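You operate a simulated robot arm through the tools that you are given. There is no shell and no other tool. Be economical: measure what you need, move in short steps, check, and stop when the job is done.

Carry out the task below with a simulated robot arm. There is one attempt and no reset: what you move stays moved.

TASK
Switch the humidifier on at the wall, knob to LOW, night light on.
Fine: wall switch first; the light is the white switch on the humidifier; finish with one press of the MIST button.

The check looks at the end state, three seconds after you hand in, the way a careful person would. Anything else that was tipped, shoved, dropped, spilled or broken makes it a failure.

THE ROBOT
A 6-joint arm with a two-finger parallel gripper, fixed in place. Base frame: the origin is at the foot of the arm, x ahead of it, y to its left, z up. Readings come in mm, degrees, newtons and seconds.
With the tool pointing down near the work surface it reaches from about 100 to 720 mm from the base axis. Its first joint turns from -166.0 to 166.0 degrees. Payload 3.91 kg.
The tool frame sits at the grasp point between the pads (the TCP): z along the fingers, y along the line on which they close. The tips reach 30 mm beyond it. The gripper opens to 110 mm. The fingers are 20 mm wide and 10 mm thick; the gripper's body (48 by 112 mm) begins 55 mm behind the TCP.
Orientation is that of the tool frame in the base frame, as a unit quaternion [x, y, z, w]. With the fingers straight down and closing along the base's y, the tool's x points along the base's -x, its y along +y and its z along -z.

THE INTERFACE
- The arm moves only by the tool arm_command. Its argument "deltas" is a list of rows, each a list of 7 numbers: the shift along the tool's x, y, z in cm, then the turn, a rotation vector about the tool's x, y, z in degrees, then the finger opening in cm, from 0 to 11. In form: [[x, y, z, wx, wy, wz, gripper], ...]. A call has 1 to 10 rows; each row shifts and turns the commanded pose from where the row before left it, along the tool's axes as they then stand. Each row takes 0.2 s and may step no farther than 50 mm and 8.6 degrees from the row before; otherwise, or with a gripper value out of range, the whole call is refused. Where a pose cannot be reached the arm comes as near as it can. A force on the tool above 40 N (or 10 N above the force at the start of the call, whichever is more), or a blocked arm, ends the call early, and 0.2 s more pass. Each finger travels about 45 mm/s and halts on what it meets, pressing with about 25 N; the grip force reading is that of the motor and also rises with nothing between the fingers. The clock runs only during rows and for 0.2 s after the last one: add rows that do not move to give the fingers time. The reply holds the time, the measured pose of the TCP, the force on the tool along the base axes, the opening and the grip force, in the units named above and with some noise, with the torque about the TCP (base axes, N m) and any sound that the robot's microphone picked up, and new pictures: "show" is both (left out), scene, wrist or none.
- Cameras (640 x 400 px; columns grow to the right, rows downward): "scene" is fixed at [400.4, -500.7, 1128.2]; the picture's right is [1.00, -0.10, 0.00], its down [-0.03, -0.34, -0.94] and it looks along [0.09, 0.93, -0.35] (base axes); focal length 350 px, centre (320, 200). "wrist" rides on the gripper at [77, 7, -114] in the tool frame; the picture's right is [-0.09, 1.00, 0.00], its down [-0.80, -0.07, -0.59] and it looks along [-0.59, -0.05, 0.80] (tool axes); focal length 270 px, centre (320, 200). There is no depth. A picture from a camera that has moved, and an enlarged one, comes with that camera's place and axes in the base frame and with its lens.
- lift_body(by): slides the trunk up (or, below 0, down) by that many mm; the arm rides with it, the base frame stays. It gives what a move gives, with no picture.
- enlarge(camera, box): a new picture of the part [left, top, right, bottom] of that camera's present view, enlarged. No time passes.
- close_job(): hands the job in; it is judged then, once.

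Work in short steps. Places have to be worked out from the pictures, the camera data and where the tool is seen: move nearer, look again, correct. Check each grasp and each placing, and mend what went wrong. You have 120 turns and 200 pictures in all, those below and enlarged ones among them. Open the gripper and draw the arm clear of the work before you hand the job in, unless the task says otherwise; then end with one line.

The tools are called after "Emit:" as name(argument=value, ...) on one line, values as JSON. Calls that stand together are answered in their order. arm_command: Moves the arm, as the interface text tells. Its arguments: {"type":"object","properties":{"deltas":{"type":"array","items":{"type":"array","items":{"type":"number"}}},"show":{"type":"string","enum":["both","scene","wrist","none"]}},"required":["deltas"]} The other tools are called the same way: lift_body (by) slides the trunk up or down; enlarge (camera, box) takes an enlarged picture of a part of a camera's view; close_job () hands the job in.

At the start:

```text
clock: 0.0
eef_pos: [368.1, 376.8, 996.7]
ee_rot: [0.001, 1.0, 0.001, 0.0]
ft_force: [0.4, -0.7, -0.2]
torque: [-0.02, -0.04, 0.01]
finger_gap: 110.0
finger_force: 0.0
trunk travel left (down, up): [-475.0, 135.0]
```

scene: 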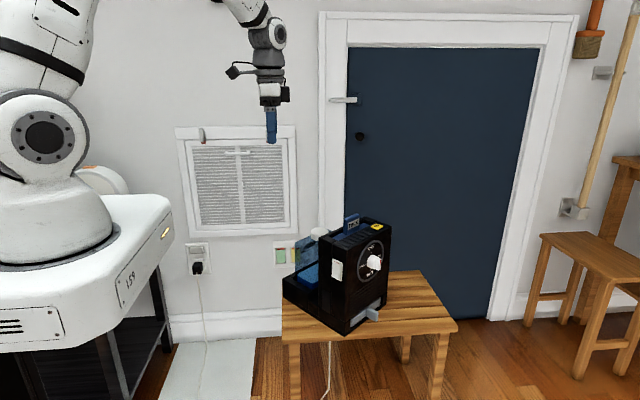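
wrist: 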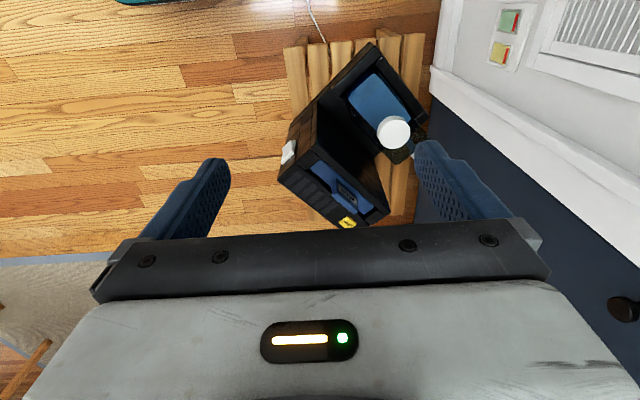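

I see the humidifier on a stool, with an outlet holding a plug and a plate with two coloured switches on the wall. I'll enlarge both areas first.

Emit:
enlarge(camera="scene", box=[270, 200, 410, 340])

Emit:
enlarge(camera="scene", box=[170, 220, 330, 320])

Emit:
enlarge(camera="wrist", box=[260, 0, 580, 240])

```text
2.86 times, centred on (340, 270) of scene
camera zoom: at [400.4, -500.7, 1128.2], right [1.0, -0.1, 0.0], down [-0.03, -0.34, -0.94], along [0.09, 0.93, -0.35], focal length 999 px, centre (263, 0)
```

zoom: 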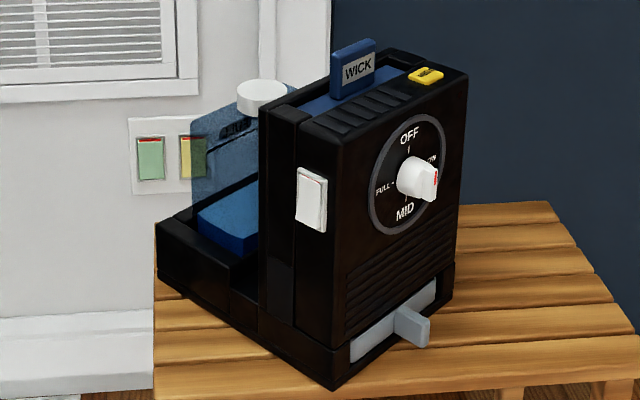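

```text
4.00 times, centred on (250, 270) of scene
camera zoom: at [400.4, -500.7, 1128.2], right [1.0, -0.1, 0.0], down [-0.03, -0.34, -0.94], along [0.09, 0.93, -0.35], focal length 1399 px, centre (600, -80)
```

zoom: 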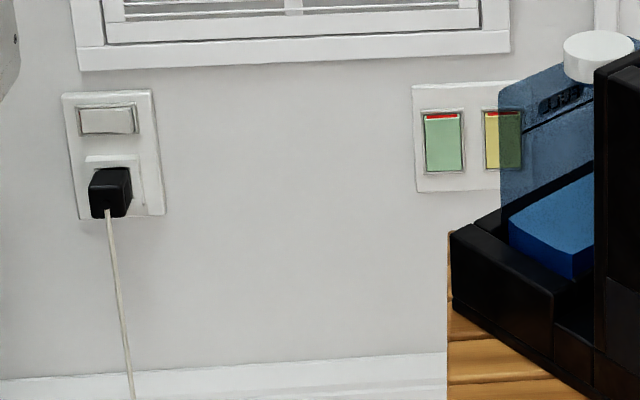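

```text
1.67 times, centred on (420, 120) of wrist
camera zoom: at [293.2, 381.4, 1112.5], right [0.09, 1.0, 0.0], down [0.8, -0.07, 0.59], along [0.59, -0.05, -0.8], focal length 450 px, centre (153, 333)
```

zoom: 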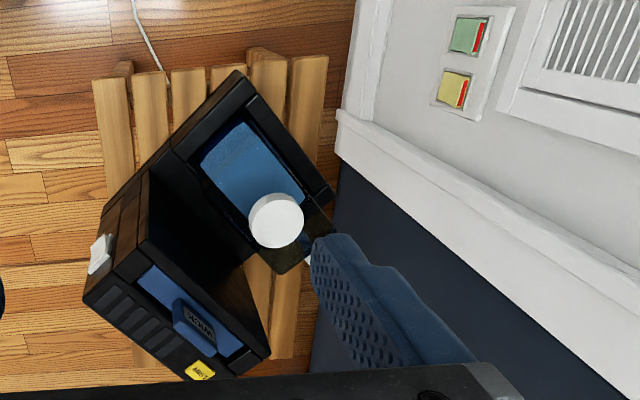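

The rocker above the plug is near (32, 775, 454), with the wall at y≈775. MIST is near (658, 408, 699), and the humidifier front faces about (0.64, -0.77, 0). I'll swing the tool to horizontal, pointing at the wall, and move left.

Emit:
arm_command(deltas=[[3.3, 0, 0, -8.5, 0, 0, 8], [3.3, 0, 0, -8.5, 0, 0, 6], [3.3, 0, 0, -8.5, 0, 0, 4], [3.3, 0, 0, -8.5, 0, 0, 2], [3.3, 0, 0, -8.5, 0, 0, 0], [3.3, 0, 0, -8.5, 0, 0, 0], [3.3, 0, 0, -8.5, 0, 0, 0], [3.3, 0, 0, -8.5, 0, 0, 0], [3.3, 0, 0, -8.5, 0, 0, 0], [3.3, 0, 0, -8.5, 0, 0, 0]], show="both")

```text
clock: 2.2
eef_pos: [130.0, 489.2, 1032.6]
ee_rot: [-0.007, 0.737, 0.676, -0.006]
ft_force: [-0.2, 1.2, 0.1]
torque: [-0.02, 0.01, 0.0]
finger_gap: 0.1
finger_force: 25.1
out of reach, approached as far as the arm can: row 6, 7, 8, 9, 10
trunk travel left (down, up): [-475.0, 135.0]
camera wrist: at [55.9, 373.8, 1049.2], right [0.09, 0.09, 0.99], down [0.81, -0.58, -0.02], along [0.58, 0.81, -0.12], focal length 270 px, centre (320, 200)
```

scene: 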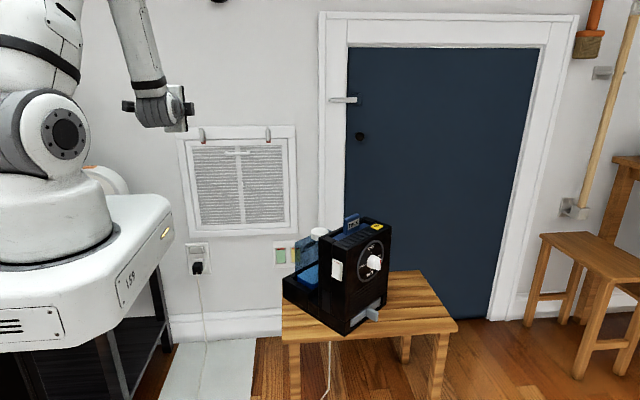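
wrist: 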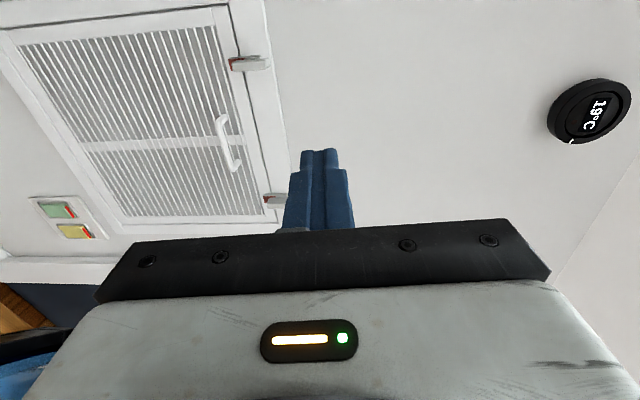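

Reach was limited close in, but the tool now points at the wall and is clear of everything. I'll lower the trunk toward switch height.

Emit:
lift_body(by=-450)

Emit:
arm_command(deltas=[[1, 0, 0, -5, 0, 0, 0]])

```text
refused: -450 is not a number from -400 to 400
```

```text
clock: 2.6
eef_pos: [136.7, 488.4, 1033.1]
ee_rot: [-0.003, 0.707, 0.707, -0.003]
ft_force: [0.4, 0.0, 0.4]
torque: [-0.01, 0.01, 0.0]
finger_gap: 0.2
finger_force: 25.2
out of reach, approached as far as the arm can: row 1
trunk travel left (down, up): [-475.0, 135.0]
camera wrist: at [61.6, 372.0, 1039.9], right [0.09, 0.0, 1.0], down [0.81, -0.59, -0.07], along [0.58, 0.81, -0.05], focal length 270 px, centre (320, 200)
```

scene: 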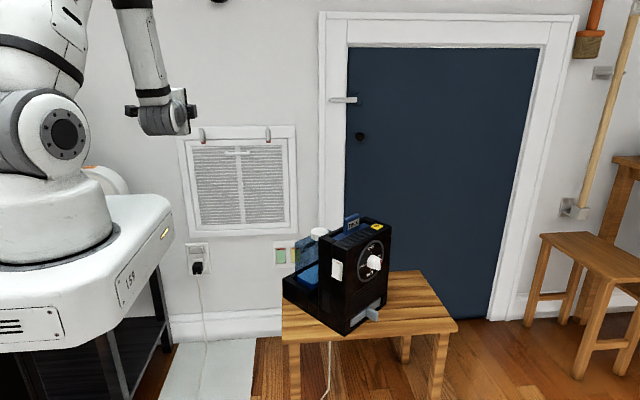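
wrist: 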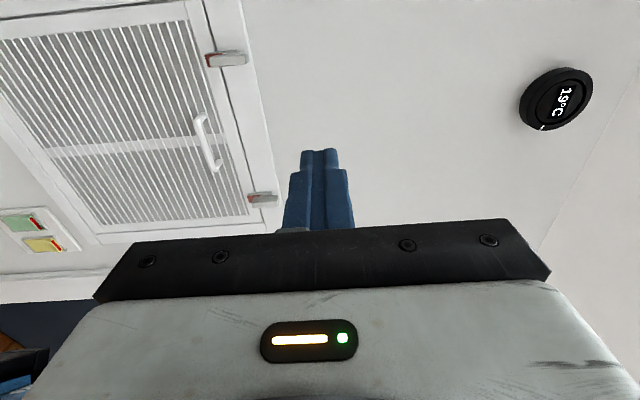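

Orientation is now exactly toward +y. I'll lower the trunk by 400, the largest step allowed.

Emit:
lift_body(by=-400)

```text
clock: 6.4
eef_pos: [137.1, 489.9, 633.0]
ee_rot: [-0.004, 0.707, 0.707, -0.002]
ft_force: [0.1, 0.8, -0.3]
torque: [-0.02, 0.0, 0.0]
finger_gap: 0.0
finger_force: 24.9
trunk travel left (down, up): [-75.0, 535.0]
```

Tool x is base -x, tool y is up, and tool z goes into the wall. I'll move toward (35, 590, 470) for a look at the rocker.

Emit:
arm_command(deltas=[[0, 0, 3, 0, 0, 0, 0], [2, -2, 3, 0, 0, 0, 0], [2, -3, 2, 0, 0, 0, 0], [2, -3, 2, 0, 0, 0, 0], [2, -3, 0, 0, 0, 0, 0], [2, -3, 0, 0, 0, 0, 0]])

```text
clock: 7.8
eef_pos: [150.2, 561.0, 495.6]
ee_rot: [-0.008, 0.707, 0.707, -0.009]
ft_force: [0.1, -0.3, 0.5]
torque: [-0.01, -0.01, 0.02]
finger_gap: 0.3
finger_force: 25.3
out of reach, approached as far as the arm can: row 1, 2, 3, 4, 5, 6
trunk travel left (down, up): [-75.0, 535.0]
camera wrist: at [76.4, 443.8, 502.9], right [0.09, 0.0, 1.0], down [0.81, -0.58, -0.07], along [0.57, 0.82, -0.05], focal length 270 px, centre (320, 200)
```

scene: 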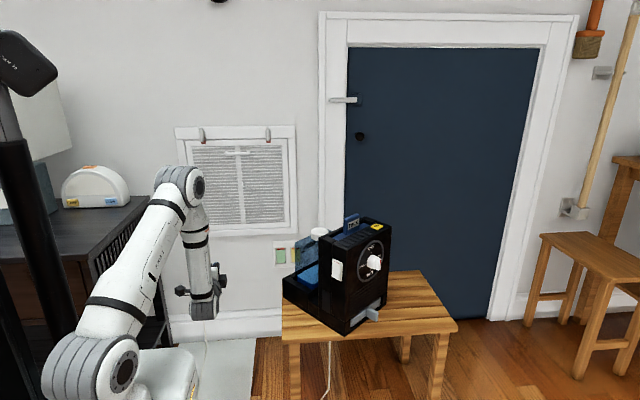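
wrist: 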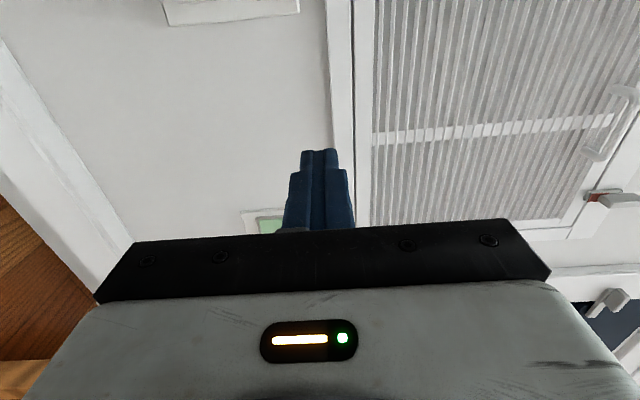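

The arm stopped short in x (150), though z matches the command. I'll test reaching toward the wall, which should loosen whatever limits it close in.

Emit:
arm_command(deltas=[[0, 0, 4, 0, 0, 0, 0], [0, 0, 4, 0, 0, 0, 0], [2, 0, 0, 0, 0, 0, 0]])

```text
clock: 8.6
eef_pos: [166.5, 633.3, 495.1]
ee_rot: [-0.008, 0.707, 0.707, -0.007]
ft_force: [0.2, 0.3, -0.5]
torque: [0.02, 0.02, 0.06]
finger_gap: 0.0
finger_force: 25.0
out of reach, approached as far as the arm can: row 1, 2, 3
trunk travel left (down, up): [-75.0, 535.0]
camera wrist: at [93.9, 515.9, 502.5], right [0.09, 0.0, 1.0], down [0.81, -0.58, -0.07], along [0.57, 0.82, -0.05], focal length 270 px, centre (320, 200)
```

scene: 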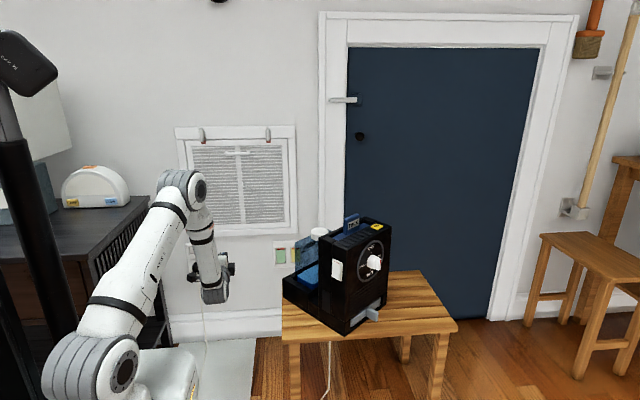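
wrist: 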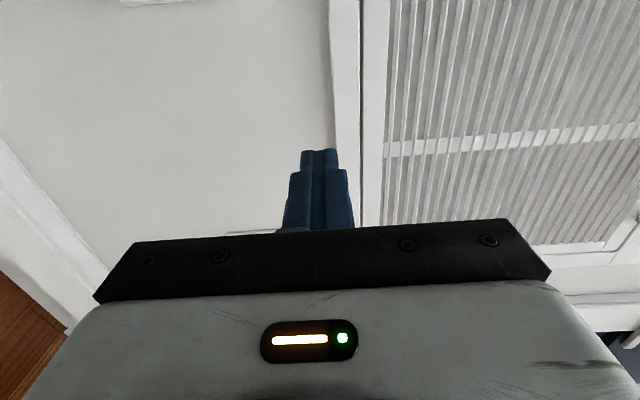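

TCP bearing stays at about 75° in every case, so joint 1 looks to be at its limit. I need to reach the rocker by yawing the tool left, keeping the wrist within 75°. I'll yaw about 45° around tool y.

Emit:
arm_command(deltas=[[0, 0, -2, 0, 0, 0, 0], [0, 0, -1, 0, 7.5, 0, 0], [0, 0, 0, 0, 7.5, 0, 0], [0, 0, 0, 0, 7.5, 0, 0], [0, 0, 0, 0, 7.5, 0, 0], [0, 0, 0, 0, 7.5, 0, 0], [0, 0, 0, 0, 7.5, 0, 0]])

```text
clock: 10.2
eef_pos: [168.0, 605.6, 495.8]
ee_rot: [-0.274, 0.653, 0.651, -0.275]
ft_force: [1.0, -0.1, -0.1]
torque: [0.01, 0.04, -0.02]
finger_gap: 0.0
finger_force: 24.9
trunk travel left (down, up): [-75.0, 535.0]
camera wrist: at [197.0, 468.5, 503.6], right [0.06, 0.06, 1.0], down [0.99, 0.16, -0.07], along [-0.16, 0.99, -0.05], focal length 270 px, centre (320, 200)
```

scene: 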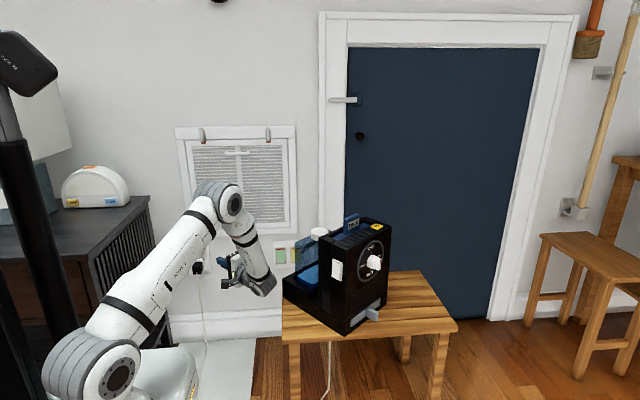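
wrist: 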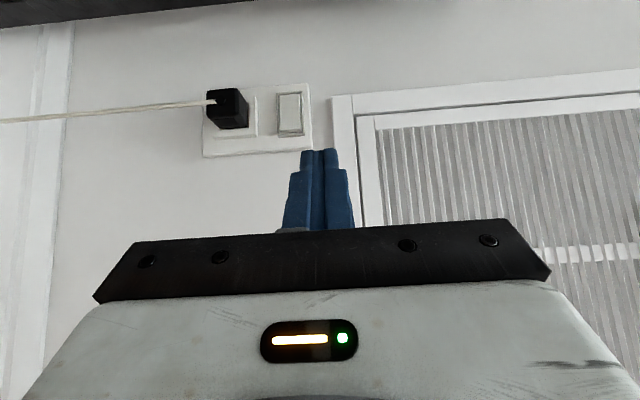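

The outlet and rocker are clearly visible now. I'll enlarge them to read the rocker state.

Emit:
enlarge(camera="wrist", box=[190, 70, 350, 170])

```text
4.00 times, centred on (270, 120) of wrist
camera zoom: at [197.0, 468.5, 503.6], right [0.06, 0.06, 1.0], down [0.99, 0.16, -0.07], along [-0.16, 0.99, -0.05], focal length 1081 px, centre (520, 520)
```

zoom: 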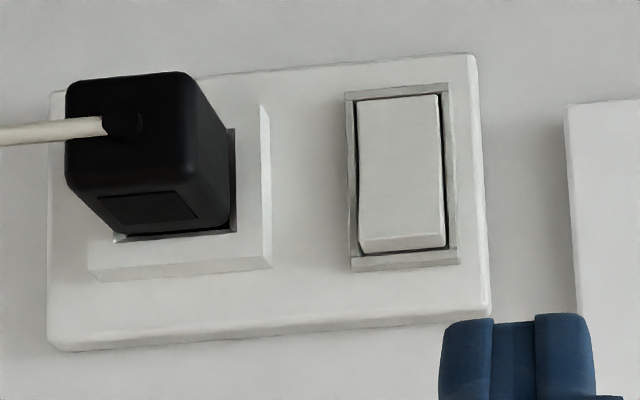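

The rocker is wider in x. I'll move the camera about 110 mm closer to see which end stands out, keeping the tip well off the wall.

Emit:
arm_command(deltas=[[-1, 0, 4, 0, 0, 0, 0], [-1, 0, 4, 0, 0, 0, 0], [-0.8, 0, 3, 0, 0, 0, 0]], show="none")

Emit:
enlarge(camera="wrist", box=[160, 20, 360, 170])

Emit:
enlarge(camera="scene", box=[180, 235, 230, 285])

```text
clock: 11.0
eef_pos: [109.0, 702.4, 496.8]
ee_rot: [-0.273, 0.652, 0.652, -0.274]
ft_force: [0.4, 0.1, -0.2]
torque: [-0.01, -0.01, 0.0]
finger_gap: 0.0
finger_force: 25.2
trunk travel left (down, up): [-75.0, 535.0]
```

```text
2.67 times, centred on (260, 95) of wrist
camera zoom: at [137.1, 566.4, 504.0], right [0.06, 0.06, 1.0], down [0.99, 0.15, -0.07], along [-0.16, 0.99, -0.05], focal length 721 px, centre (480, 480)
```

zoom: 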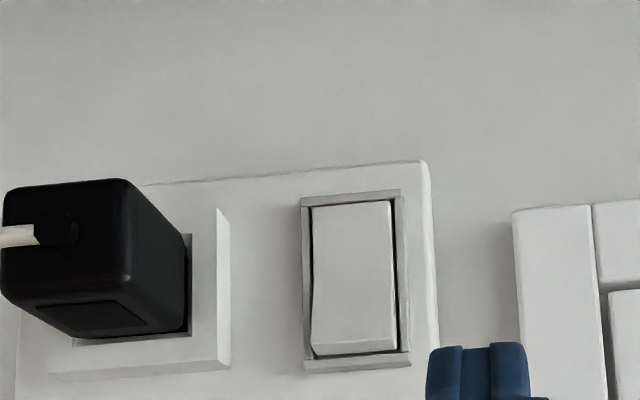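

```text
8.00 times, centred on (205, 260) of scene
camera zoom: at [400.4, -500.7, 1128.2], right [1.0, -0.1, 0.0], down [-0.03, -0.34, -0.94], along [0.09, 0.93, -0.35], focal length 2798 px, centre (1240, -280)
```

zoom: 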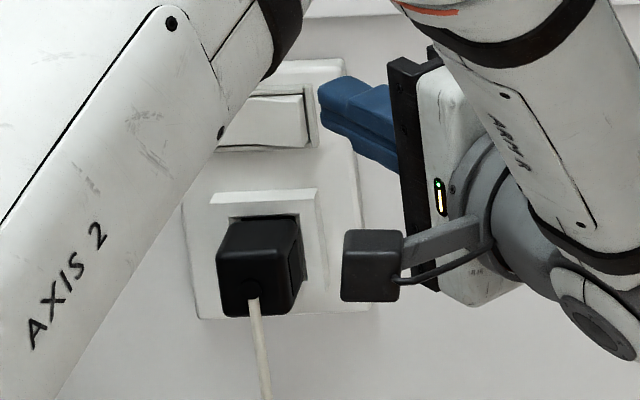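

The +x end of the rocker bulges outward, near (55, 768, 459), and the -x end is pushed in. I'll stage the tip just in front of the +x end.

Emit:
arm_command(deltas=[[1.0, -3.8, 0, 0, 0, 0, 0], [0.9, 0, 3.0, 0, 0, 0, 0], [0, 0, 0.6, 0, 0, 0, 0]])

Emit:
enlarge(camera="wrist", box=[220, 50, 420, 200])

```text
clock: 11.8
eef_pos: [69.2, 713.9, 457.9]
ee_rot: [-0.274, 0.652, 0.652, -0.274]
ft_force: [-0.1, 0.4, -0.1]
torque: [0.02, 0.0, 0.02]
finger_gap: 0.0
finger_force: 24.9
trunk travel left (down, up): [-75.0, 535.0]
camera wrist: at [97.7, 577.0, 464.8], right [0.06, 0.06, 1.0], down [0.99, 0.15, -0.07], along [-0.16, 0.99, -0.05], focal length 270 px, centre (320, 200)
```

scene: 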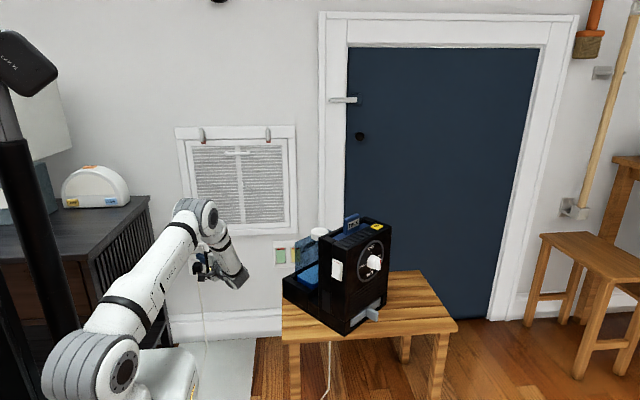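
wrist: 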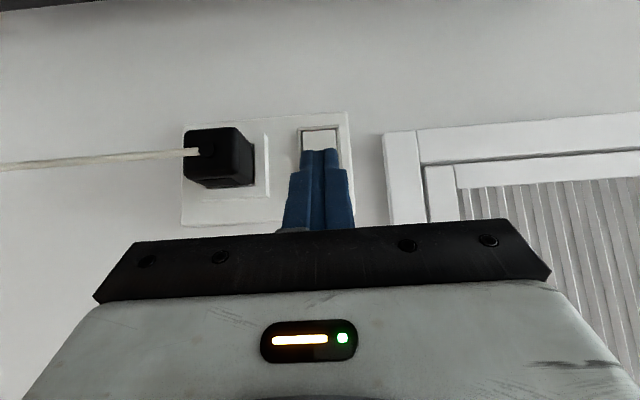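

```text
2.67 times, centred on (320, 125) of wrist
camera zoom: at [97.7, 577.0, 464.8], right [0.06, 0.06, 1.0], down [0.99, 0.15, -0.07], along [-0.16, 0.99, -0.05], focal length 721 px, centre (320, 400)
```

zoom: 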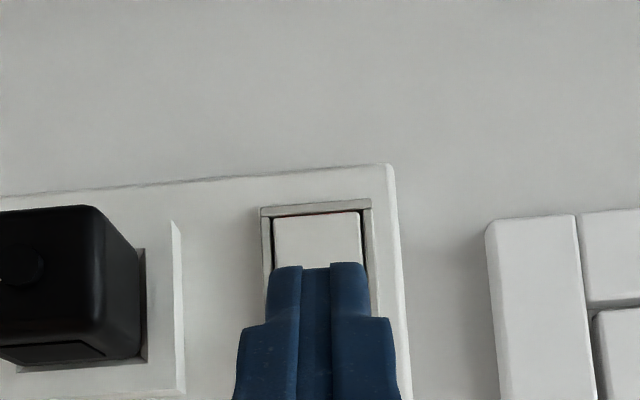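

There is a red line at the -x end edge, so pressing the +x end should raise that end and show red (on). I'll push along base +y in small steps.

Emit:
arm_command(deltas=[[-0.42, 0, 0.42, 0, 0, 0, 0], [-0.42, 0, 0.42, 0, 0, 0, 0], [-0.35, 0, 0.35, 0, 0, 0, 0], [-0.28, 0, 0.28, 0, 0, 0, 0]], show="none")

Emit:
enlarge(camera="wrist", box=[220, 50, 420, 200])

```text
clock: 12.8
eef_pos: [68.4, 732.6, 459.1]
ee_rot: [-0.274, 0.652, 0.652, -0.274]
ft_force: [-0.6, -0.9, 0.3]
torque: [0.01, -0.02, 0.01]
finger_gap: 0.0
finger_force: 25.0
trunk travel left (down, up): [-75.0, 535.0]
```

```text
2.67 times, centred on (320, 125) of wrist
camera zoom: at [97.4, 597.2, 465.9], right [0.06, 0.06, 1.0], down [0.99, 0.15, -0.07], along [-0.16, 0.99, -0.05], focal length 721 px, centre (320, 400)
```

zoom: 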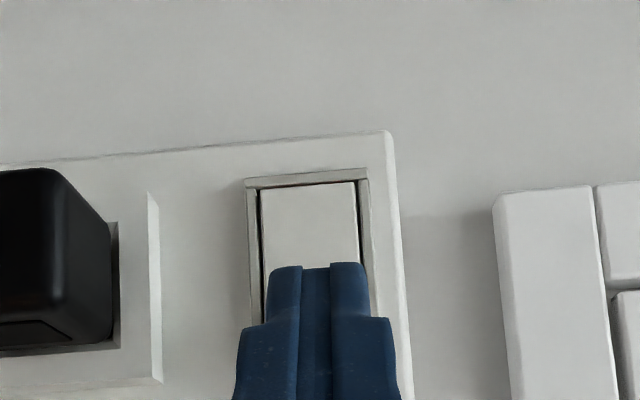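

No contact yet, and the lateral alignment is good. I'll continue in finer steps.

Emit:
arm_command(deltas=[[-0.28, 0, 0.28, 0, 0, 0, 0], [-0.28, 0, 0.28, 0, 0, 0, 0], [-0.28, 0, 0.28, 0, 0, 0, 0]], show="none")

Emit:
enlarge(camera="wrist", box=[220, 50, 420, 200])

```text
clock: 13.6
eef_pos: [67.9, 745.6, 457.9]
ee_rot: [-0.273, 0.652, 0.652, -0.274]
ft_force: [1.1, 0.2, 0.5]
torque: [-0.01, -0.03, 0.02]
finger_gap: 0.1
finger_force: 25.4
trunk travel left (down, up): [-75.0, 535.0]
```

```text
2.67 times, centred on (320, 125) of wrist
camera zoom: at [97.4, 609.3, 465.1], right [0.06, 0.06, 1.0], down [0.99, 0.15, -0.07], along [-0.16, 0.99, -0.05], focal length 721 px, centre (320, 400)
```

zoom: 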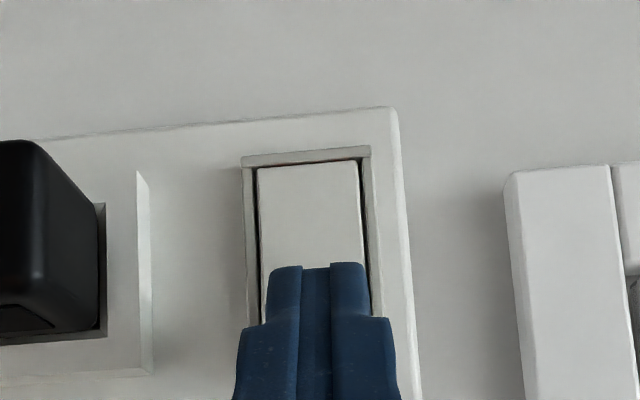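

Contact is further back than I estimated (wall ≈790). Recomputing puts the rocker at x≈5–53, so my contact corner at x≈54 would hit the frame. I'll back off slightly, shift 11 mm to -x, and look.

Emit:
arm_command(deltas=[[0.35, 0, -0.35, 0, 0, 0, 0], [0.78, 0, 0.78, 0, 0, 0, 0], [-0.28, 0, 0.28, 0, 0, 0, 0]], show="none")

Emit:
enlarge(camera="wrist", box=[220, 50, 420, 200])

Emit:
enlarge(camera="scene", box=[180, 235, 230, 285])

```text
clock: 14.4
eef_pos: [56.7, 744.9, 458.4]
ee_rot: [-0.274, 0.652, 0.652, -0.274]
ft_force: [0.1, 0.5, -0.5]
torque: [0.0, 0.0, -0.02]
finger_gap: 0.2
finger_force: 24.9
trunk travel left (down, up): [-75.0, 535.0]
```

```text
2.67 times, centred on (320, 125) of wrist
camera zoom: at [86.6, 608.3, 465.2], right [0.06, 0.06, 1.0], down [0.99, 0.15, -0.07], along [-0.16, 0.99, -0.05], focal length 721 px, centre (320, 400)
```

zoom: 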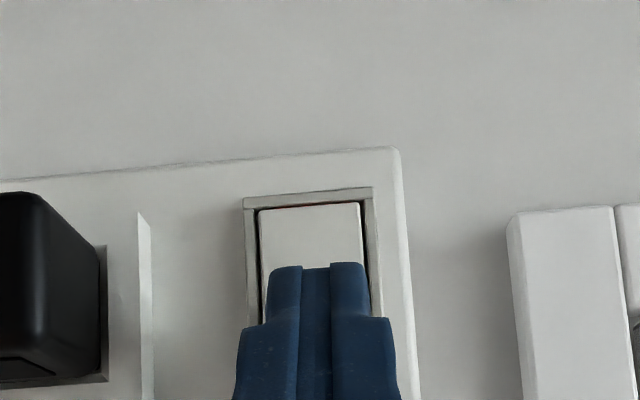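

```text
8.00 times, centred on (205, 260) of scene
camera zoom: at [400.4, -500.7, 1128.2], right [1.0, -0.1, 0.0], down [-0.03, -0.34, -0.94], along [0.09, 0.93, -0.35], focal length 2798 px, centre (1240, -280)
```

zoom: 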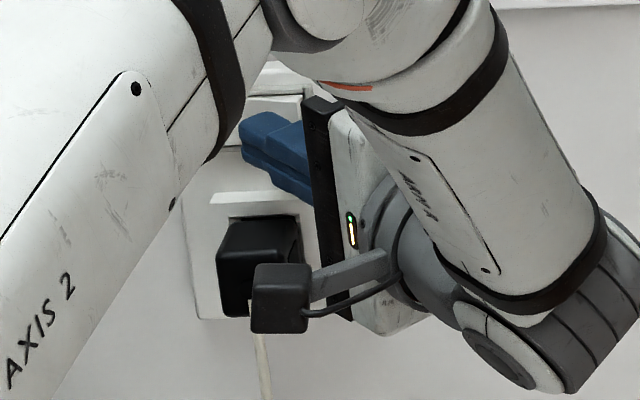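

The tip is now over the rocker's +x half. I'll push in gently.

Emit:
arm_command(deltas=[[-0.28, 0, 0.28, 0, 0, 0, 0], [-0.28, 0, 0.28, 0, 0, 0, 0], [-0.28, 0, 0.28, 0, 0, 0, 0]], show="none")

Emit:
enlarge(camera="wrist", box=[220, 50, 420, 200])

```text
clock: 15.2
eef_pos: [59.3, 750.2, 458.9]
ee_rot: [-0.274, 0.651, 0.652, -0.276]
ft_force: [3.3, -17.3, 5.4]
torque: [0.17, 0.14, 0.15]
finger_gap: 0.0
finger_force: 25.5
trunk travel left (down, up): [-75.0, 535.0]
stopped in row 3: the force on the tool passed its limit at 49 N (the readings are from after the stop); the commanded pose is now the measured one
```

```text
2.67 times, centred on (320, 125) of wrist
camera zoom: at [87.9, 615.4, 465.6], right [0.06, 0.06, 1.0], down [0.98, 0.16, -0.07], along [-0.16, 0.99, -0.05], focal length 721 px, centre (320, 400)
```

zoom: 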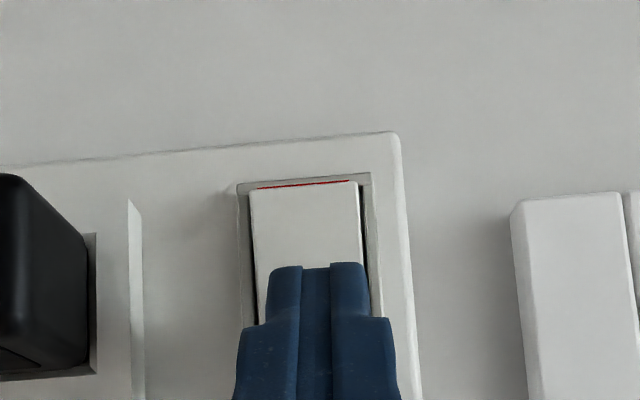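

It pressed in, and the -x end has risen with red showing. I'll back off and check that it stays.

Emit:
arm_command(deltas=[[0.7, 0, -0.7, 0, 0, 0, 0], [0.7, 0, -2, 0, 0, 0, 0], [0, 0, -4, 0, 0, 0, 0], [0, 0, -4, 0, 0, 0, 0], [0, 0, -4, 0, 0, 0, 0]])

Emit:
enlarge(camera="wrist", box=[200, 30, 360, 170])

Emit:
enlarge(camera="scene", box=[270, 200, 410, 340])

```text
clock: 16.4
eef_pos: [153.2, 640.0, 458.9]
ee_rot: [-0.274, 0.652, 0.651, -0.274]
ft_force: [-0.5, 0.7, 0.1]
torque: [0.02, 0.0, -0.02]
finger_gap: 0.0
finger_force: 25.3
trunk travel left (down, up): [-75.0, 535.0]
camera wrist: at [182.9, 503.4, 466.5], right [0.06, 0.07, 1.0], down [0.98, 0.16, -0.07], along [-0.16, 0.99, -0.05], focal length 270 px, centre (320, 200)
```

scene: 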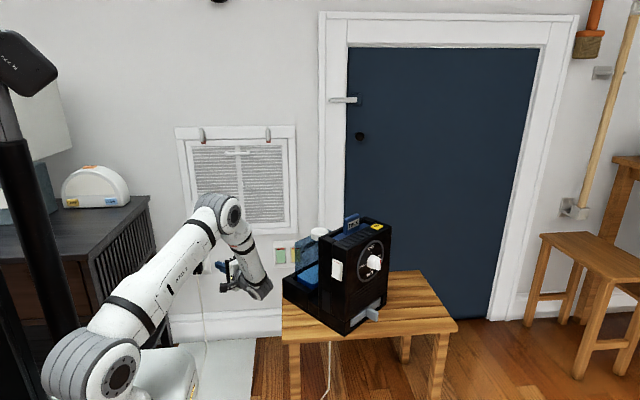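
wrist: 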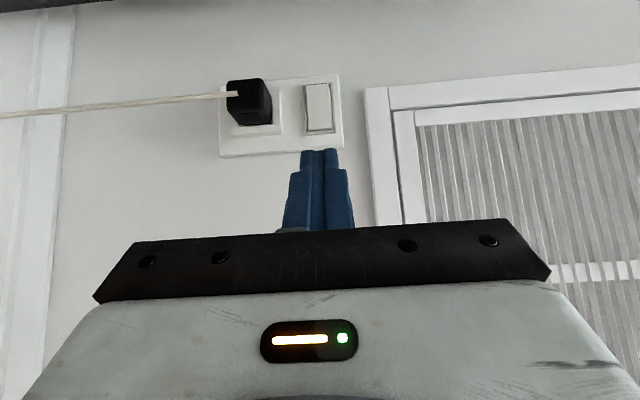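

```text
2.86 times, centred on (280, 100) of wrist
camera zoom: at [182.9, 503.4, 466.5], right [0.06, 0.07, 1.0], down [0.98, 0.16, -0.07], along [-0.16, 0.99, -0.05], focal length 772 px, centre (434, 486)
```

zoom: 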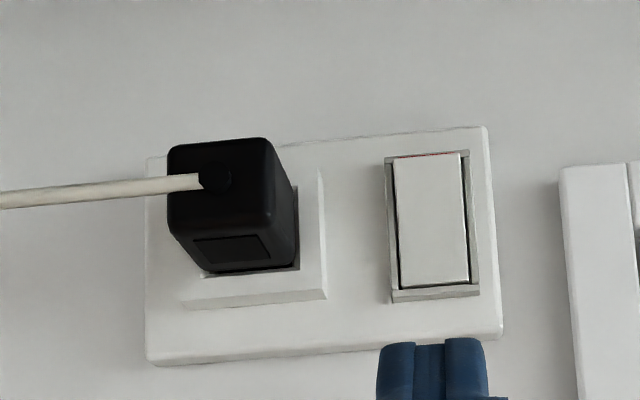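

```text
2.86 times, centred on (340, 270) of scene
camera zoom: at [400.4, -500.7, 1128.2], right [1.0, -0.1, 0.0], down [-0.03, -0.34, -0.94], along [0.09, 0.93, -0.35], focal length 999 px, centre (263, 0)
```

zoom: 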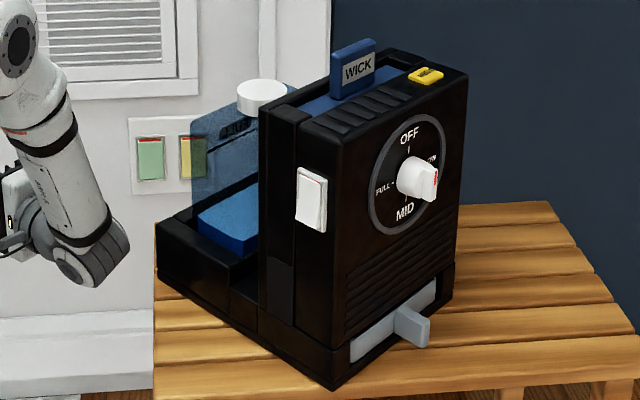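

The rocker now rests with its +x end in, red showing, and stays there. So the wall switch is on. Next I'll magnify the knob and MIST area.

Emit:
enlarge(camera="scene", box=[350, 220, 398, 290])

Emit:
lift_body(by=400)

```text
5.71 times, centred on (374, 255) of scene
camera zoom: at [400.4, -500.7, 1128.2], right [1.0, -0.1, 0.0], down [-0.03, -0.34, -0.94], along [0.09, 0.93, -0.35], focal length 1998 px, centre (11, -114)
```

zoom: 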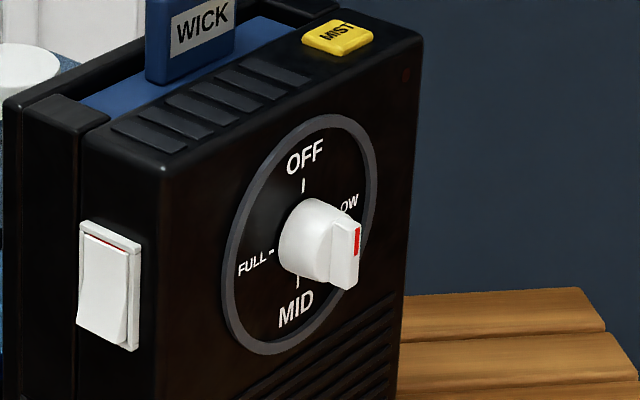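

```text
clock: 20.2
eef_pos: [154.6, 639.3, 858.9]
ee_rot: [-0.274, 0.653, 0.651, -0.275]
ft_force: [0.0, -0.1, 0.0]
torque: [0.0, 0.05, 0.02]
finger_gap: 0.2
finger_force: 24.9
trunk travel left (down, up): [-475.0, 135.0]
```

The knob's bar is vertical with its red mark on the upper end, so it points to OFF and must turn 90° clockwise to LOW. The light rocker is near (524, 302, 624), on the side facing the robot. I'll withdraw the arm at safe height.

Emit:
arm_command(deltas=[[1.18, 0, -4.32, 0, 0, 0, 0], [1.18, 0, -4.32, 0, 0, 0, 0], [1.18, 0, -4.32, 0, 0, 0, 0], [1.18, 0, -4.32, 0, 0, 0, 0], [1.18, 0, -4.32, 0, 0, 0, 0], [1.18, 0, -4.32, 0, 0, 0, 0], [1.18, 0, -4.32, 0, 0, 0, 0], [1.18, 0, -4.32, 0, 0, 0, 0], [1.18, 0, -4.32, 0, 0, 0, 0]], show="none")

Emit:
arm_command(deltas=[[0, 0, 0, 0, -8, 0, 0], [0, 0, 0, 0, -8, 0, 0], [0, 0, 0, 0, -8, 0, 0], [0, 0, 0, 0, -8, 0, 0], [0, 0, 0, 0, -8, 0, 0], [0, 0, 0, 0, -8, 0, 0], [0, 0, 0, 0, -8, 0, 0], [0, 0, 0, 0, -8, 0, 0], [0, 0, 0, 0, -8, 0, 0], [0, 0, 0, 0, -8, 0, 0]])

```text
clock: 22.2
eef_pos: [359.1, 289.7, 860.5]
ee_rot: [-0.274, 0.652, 0.651, -0.276]
ft_force: [-0.5, 0.3, 0.1]
torque: [0.01, -0.01, -0.02]
finger_gap: 0.0
finger_force: 25.4
trunk travel left (down, up): [-475.0, 135.0]
```

```text
clock: 24.4
eef_pos: [367.3, 297.2, 861.0]
ee_rot: [0.208, 0.678, 0.674, 0.207]
ft_force: [-0.2, -0.4, 0.6]
torque: [0.02, -0.02, 0.0]
finger_gap: 0.0
finger_force: 25.2
out of reach, approached as far as the arm can: row 10
trunk travel left (down, up): [-475.0, 135.0]
camera wrist: at [239.9, 243.9, 868.7], right [0.08, -0.04, 1.0], down [0.33, -0.94, -0.06], along [0.94, 0.33, -0.06], focal length 270 px, centre (320, 200)
```

scene: 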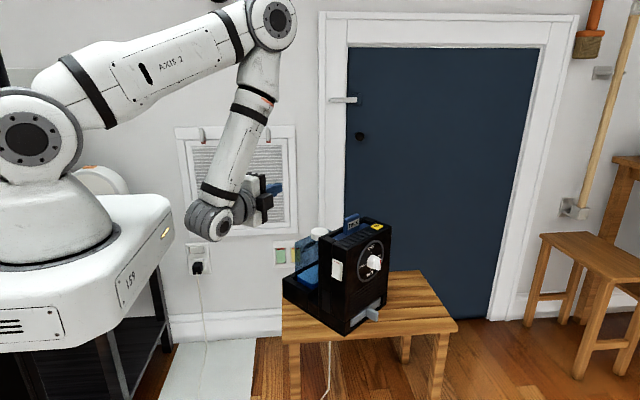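
wrist: 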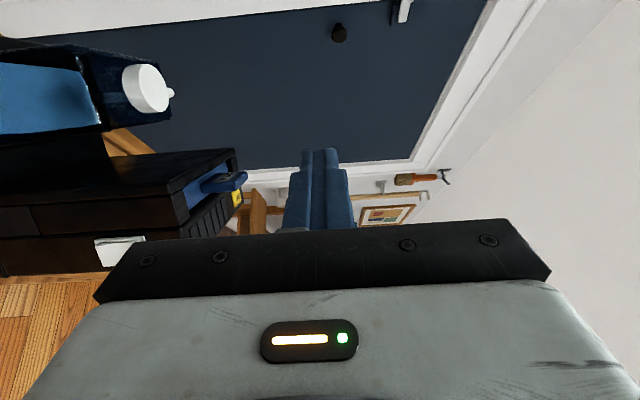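

Rotation stopped at yaw 56° near the base limit. I'll shift away from the wall to free it, finish the yaw to 40°, and then lower.

Emit:
arm_command(deltas=[[-2.7, 0, -2.2, 0, 0, 0, 0], [-2.7, 0, -2.2, 0, 0, 0, 0], [-2.7, 0, -2.2, 0, 0, 0, 0], [-2, 0, 0, 0, -5.4, 0, 0], [-2, 0, 0, 0, -5.4, 0, 0], [0, 0, 0, 0, -5.4, 0, 0]], show="none")

Emit:
lift_body(by=-200)

Emit:
enlarge(camera="wrist", box=[0, 0, 640, 400])

```text
clock: 25.8
eef_pos: [439.0, 172.7, 857.4]
ee_rot: [0.302, 0.642, 0.637, 0.301]
ft_force: [0.2, 0.0, 0.1]
torque: [0.0, 0.0, 0.0]
finger_gap: 0.1
finger_force: 24.4
out of reach, approached as far as the arm can: row 1, 6
trunk travel left (down, up): [-475.0, 135.0]
```

```text
clock: 28.0
eef_pos: [438.5, 173.4, 656.6]
ee_rot: [0.301, 0.642, 0.638, 0.3]
ft_force: [0.9, -0.2, -0.3]
torque: [-0.03, -0.01, -0.01]
finger_gap: 0.3
finger_force: 25.0
trunk travel left (down, up): [-275.0, 335.0]
```

```text
1.00 times, centred on (320, 200) of wrist (not enlarged: the box is as wide or as high as the picture)
camera zoom: at [301.7, 157.9, 664.7], right [0.06, -0.06, 1.0], down [0.05, -1.0, -0.07], along [1.0, 0.06, -0.06], focal length 270 px, centre (320, 200)
```

zoom: 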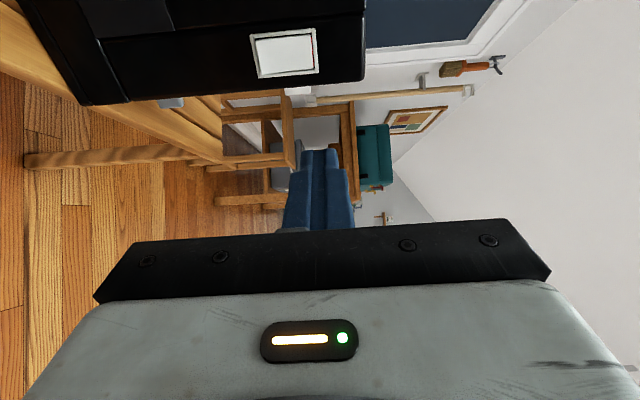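

Emit:
enlarge(camera="wrist", box=[230, 10, 380, 110])

Emit:
enlarge(camera="scene", box=[315, 245, 355, 295])

```text
4.00 times, centred on (305, 60) of wrist
camera zoom: at [301.7, 157.9, 664.7], right [0.06, -0.06, 1.0], down [0.05, -1.0, -0.07], along [1.0, 0.06, -0.06], focal length 1081 px, centre (380, 760)
```

zoom: 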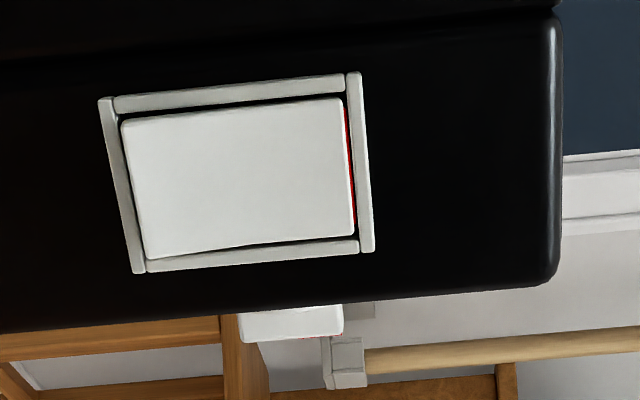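

```text
8.00 times, centred on (335, 270) of scene
camera zoom: at [400.4, -500.7, 1128.2], right [1.0, -0.1, 0.0], down [-0.03, -0.34, -0.94], along [0.09, 0.93, -0.35], focal length 2798 px, centre (200, -360)
```

zoom: 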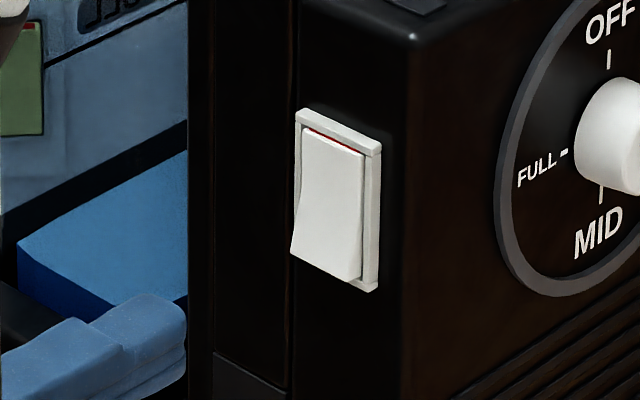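

The light rocker's bottom stands out and the red top end is pressed in, so it's off. I need to press the lower end near (527, 299, 611). I'll stage the tip about 30 mm in front of it.

Emit:
arm_command(deltas=[[2, -2.3, 0, 0, 0, 0, 0], [2.1, -2.25, 0, 0, 0, 0, 0], [0, 0, 4, 0, 0, 0, 0], [0, 0, 4, 0, 0, 0, 0]])

Emit:
enlarge(camera="scene", box=[295, 225, 375, 305])

Emit:
enlarge(camera="wrist", box=[220, 60, 420, 200])

```text
clock: 29.0
eef_pos: [510.5, 256.0, 625.6]
ee_rot: [0.302, 0.643, 0.637, 0.3]
ft_force: [-0.7, 0.2, 0.2]
torque: [0.02, 0.01, -0.02]
finger_gap: 0.0
finger_force: 25.5
out of reach, approached as far as the arm can: row 1, 2
trunk travel left (down, up): [-275.0, 335.0]
camera wrist: at [374.9, 239.7, 632.5], right [0.06, -0.06, 1.0], down [0.05, -1.0, -0.07], along [1.0, 0.06, -0.06], focal length 270 px, centre (320, 200)
```

scene: 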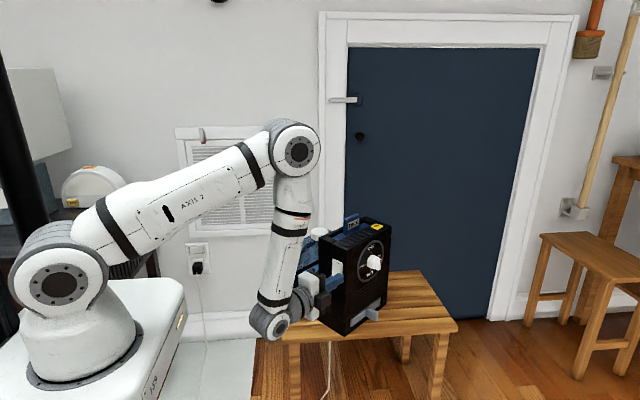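
wrist: 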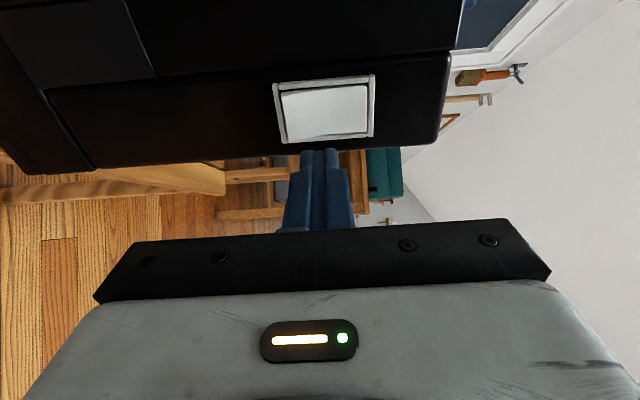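

```text
5.00 times, centred on (335, 265) of scene
camera zoom: at [400.4, -500.7, 1128.2], right [1.0, -0.1, 0.0], down [-0.03, -0.34, -0.94], along [0.09, 0.93, -0.35], focal length 1748 px, centre (245, -125)
```

zoom: 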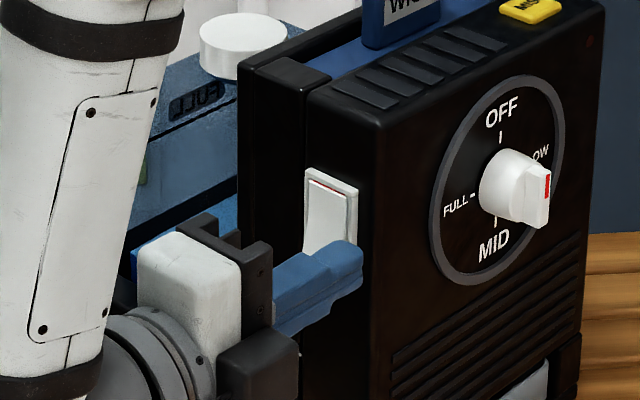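

```text
2.86 times, centred on (320, 130) of wrist
camera zoom: at [374.9, 239.7, 632.5], right [0.06, -0.06, 1.0], down [0.05, -1.0, -0.07], along [1.0, 0.06, -0.06], focal length 772 px, centre (320, 400)
```

zoom: 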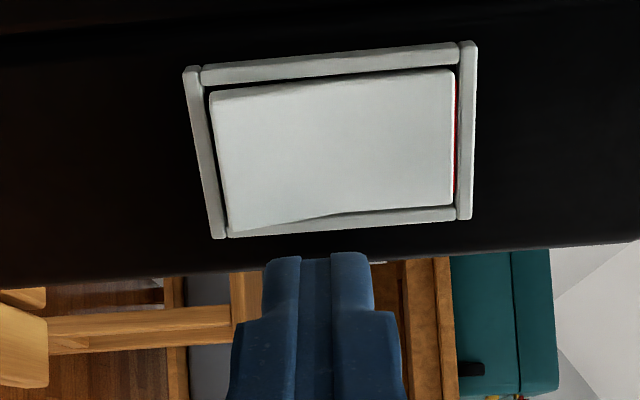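

The arm was near its fold limit, and the tip ended closer to the side face and higher than planned (n-offset 24 mm, z 626). I'll back off, raise the trunk to unfold the arm, and redo the approach.

Emit:
arm_command(deltas=[[0, 0, -3, 0, 0, 0, 0]], show="none")

Emit:
lift_body(by=180)

Emit:
arm_command(deltas=[[0, -4, 0, 0, 0, 0, 0], [0, -4, 0, 0, 0, 0, 0], [0, -4, 0, 0, 0, 0, 0], [0.5, -4, 0, 0, 0, 0, 0]], show="none")

```text
clock: 29.4
eef_pos: [488.0, 236.7, 624.1]
ee_rot: [0.302, 0.642, 0.637, 0.3]
ft_force: [-0.5, 0.3, -0.3]
torque: [0.03, 0.0, -0.01]
finger_gap: 0.2
finger_force: 24.3
trunk travel left (down, up): [-275.0, 335.0]
```

```text
clock: 31.4
eef_pos: [488.0, 235.2, 803.5]
ee_rot: [0.301, 0.642, 0.638, 0.3]
ft_force: [-1.1, 0.4, -0.7]
torque: [0.01, 0.0, -0.02]
finger_gap: 0.1
finger_force: 24.8
trunk travel left (down, up): [-455.0, 155.0]
```

```text
clock: 32.4
eef_pos: [484.1, 239.8, 645.3]
ee_rot: [0.3, 0.642, 0.638, 0.301]
ft_force: [-0.4, -0.1, 0.6]
torque: [-0.05, 0.01, 0.03]
finger_gap: 0.1
finger_force: 25.0
trunk travel left (down, up): [-455.0, 155.0]
```

That worked without limits. Remaining offsets are about 19 mm along tool x and -34 mm in height, so I'll correct both.

Emit:
arm_command(deltas=[[1, -1.7, 0, 0, 0, 0, 0], [0.94, -1.7, 0, 0, 0, 0, 0]], show="none")

Emit:
enlarge(camera="scene", box=[295, 225, 375, 305])

Emit:
enlarge(camera="wrist", box=[220, 60, 420, 200])

```text
clock: 33.0
eef_pos: [473.0, 252.1, 610.5]
ee_rot: [0.3, 0.643, 0.639, 0.298]
ft_force: [-0.3, 0.1, 0.7]
torque: [-0.01, 0.0, 0.0]
finger_gap: 0.0
finger_force: 25.3
trunk travel left (down, up): [-455.0, 155.0]
```

```text
5.00 times, centred on (335, 265) of scene
camera zoom: at [400.4, -500.7, 1128.2], right [1.0, -0.1, 0.0], down [-0.03, -0.34, -0.94], along [0.09, 0.93, -0.35], focal length 1748 px, centre (245, -125)
```

zoom: 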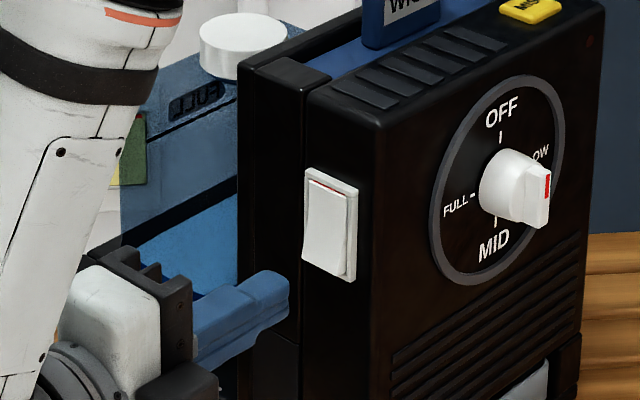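

```text
2.86 times, centred on (320, 130) of wrist
camera zoom: at [336.6, 236.1, 618.4], right [0.06, -0.06, 1.0], down [0.06, -1.0, -0.07], along [1.0, 0.06, -0.06], focal length 772 px, centre (320, 400)
```

zoom: 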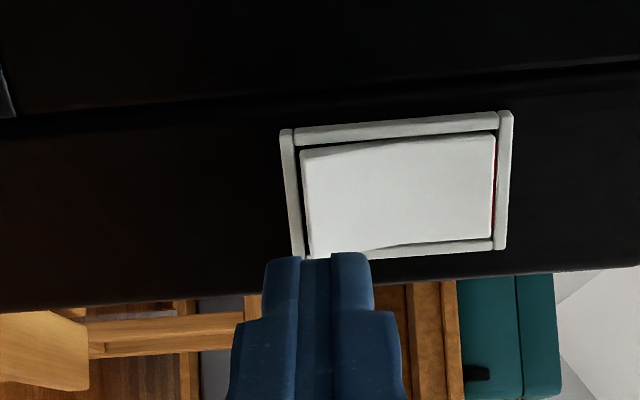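

The rocker centre triangulates to (525, 299, 630), with its bottom end at about z 607. I'll raise the aim 4 mm so the finger clears the lower frame, then push along tool z until contact.

Emit:
arm_command(deltas=[[0.2, 0.4, 1.5, 0, 0, 0, 0], [0, 0, 0.8, 0, 0, 0, 0], [0, 0, 0.5, 0, 0, 0, 0], [0, 0, 0.5, 0, 0, 0, 0], [0, 0, 0.4, 0, 0, 0, 0], [0, 0, 0.3, 0, 0, 0, 0], [0, 0, 0.3, 0, 0, 0, 0]], show="none")

Emit:
enlarge(camera="scene", box=[295, 225, 375, 305])

```text
clock: 34.6
eef_pos: [509.5, 265.8, 613.3]
ee_rot: [0.299, 0.643, 0.638, 0.299]
ft_force: [-4.2, -4.2, 2.0]
torque: [0.12, -0.1, 0.0]
finger_gap: 0.0
finger_force: 24.9
out of reach, approached as far as the arm can: row 1, 3, 5
trunk travel left (down, up): [-455.0, 155.0]
```

```text
5.00 times, centred on (335, 265) of scene
camera zoom: at [400.4, -500.7, 1128.2], right [1.0, -0.1, 0.0], down [-0.03, -0.34, -0.94], along [0.09, 0.93, -0.35], focal length 1748 px, centre (245, -125)
```

zoom: 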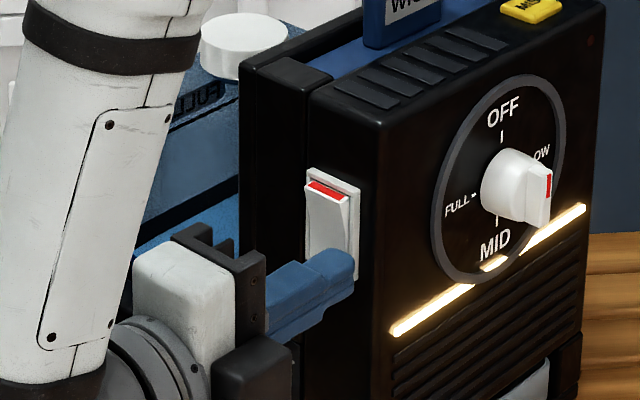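

The night light strip is lit, and the rocker flipped with red showing. I'll back off, rise, and turn the tool to point down for the knob.

Emit:
arm_command(deltas=[[0, 0, -3, 0, 0, 0, 0], [0, 0, -4.5, 0, 0, 0, 0], [0, 0, -4, 0, 0, 0, 0], [0, 4.5, 0, 0, 0, 0, 0], [0, 4.5, 0, 0, 0, 0, 0], [0, 4.5, 0, 0, 0, 0, 0], [0, 4.5, 0, 0, 0, 0, 0], [0, 4.5, 0, 0, 0, 0, 0], [0, 0, 0, 8, 0, 0, 0], [0, 0, 0, 8, 0, 0, 0]], show="none")

Emit:
arm_command(deltas=[[0, 0, 0, 8.3, 0, 0, 0], [0, 0, 0, 8.3, 0, 0, 0], [0, 0, 0, 8.3, 0, 0, 0], [0, 0, 0, 8.3, 0, 0, 0], [0, 0, 0, 8.3, 0, 0, 0], [0, 0, 0, 8.3, 0, 0, 0], [0, 0, 0, 8.3, 0, 0, 0], [0, 0, 0, 8, 0, 0, 0], [0, 0, 0, 7.9, 0, 0, 0]], show="both")

```text
clock: 36.8
eef_pos: [464.2, 193.4, 832.3]
ee_rot: [0.34, 0.725, 0.542, 0.255]
ft_force: [-0.1, 0.7, -0.3]
torque: [0.01, 0.0, -0.03]
finger_gap: 0.0
finger_force: 24.7
out of reach, approached as far as the arm can: row 2, 3, 4
trunk travel left (down, up): [-455.0, 155.0]
```

```text
clock: 38.8
eef_pos: [457.3, 205.4, 832.1]
ee_rot: [0.415, 0.902, 0.115, 0.019]
ft_force: [-0.1, 0.1, 0.3]
torque: [0.02, -0.01, 0.01]
finger_gap: 0.2
finger_force: 25.3
out of reach, approached as far as the arm can: row 7, 8, 9
trunk travel left (down, up): [-455.0, 155.0]
camera wrist: at [399.1, 244.1, 949.9], right [0.8, 0.56, 0.22], down [0.39, -0.76, 0.51], along [0.45, -0.33, -0.83], focal length 270 px, centre (320, 200)
```

scene: 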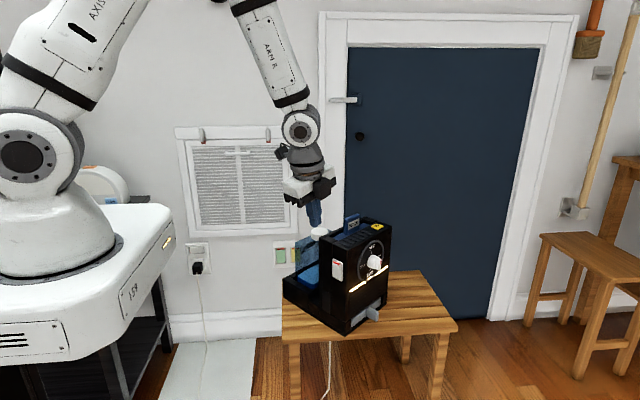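
wrist: 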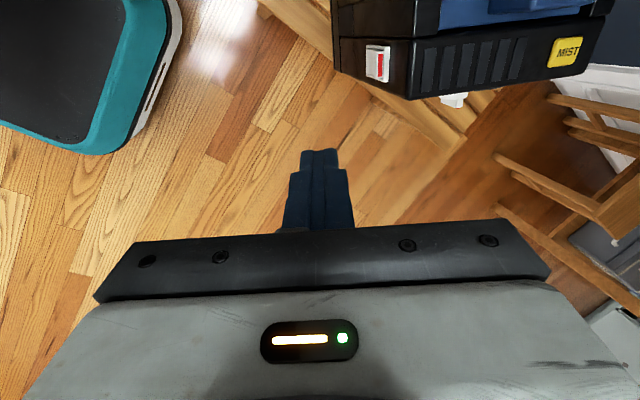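

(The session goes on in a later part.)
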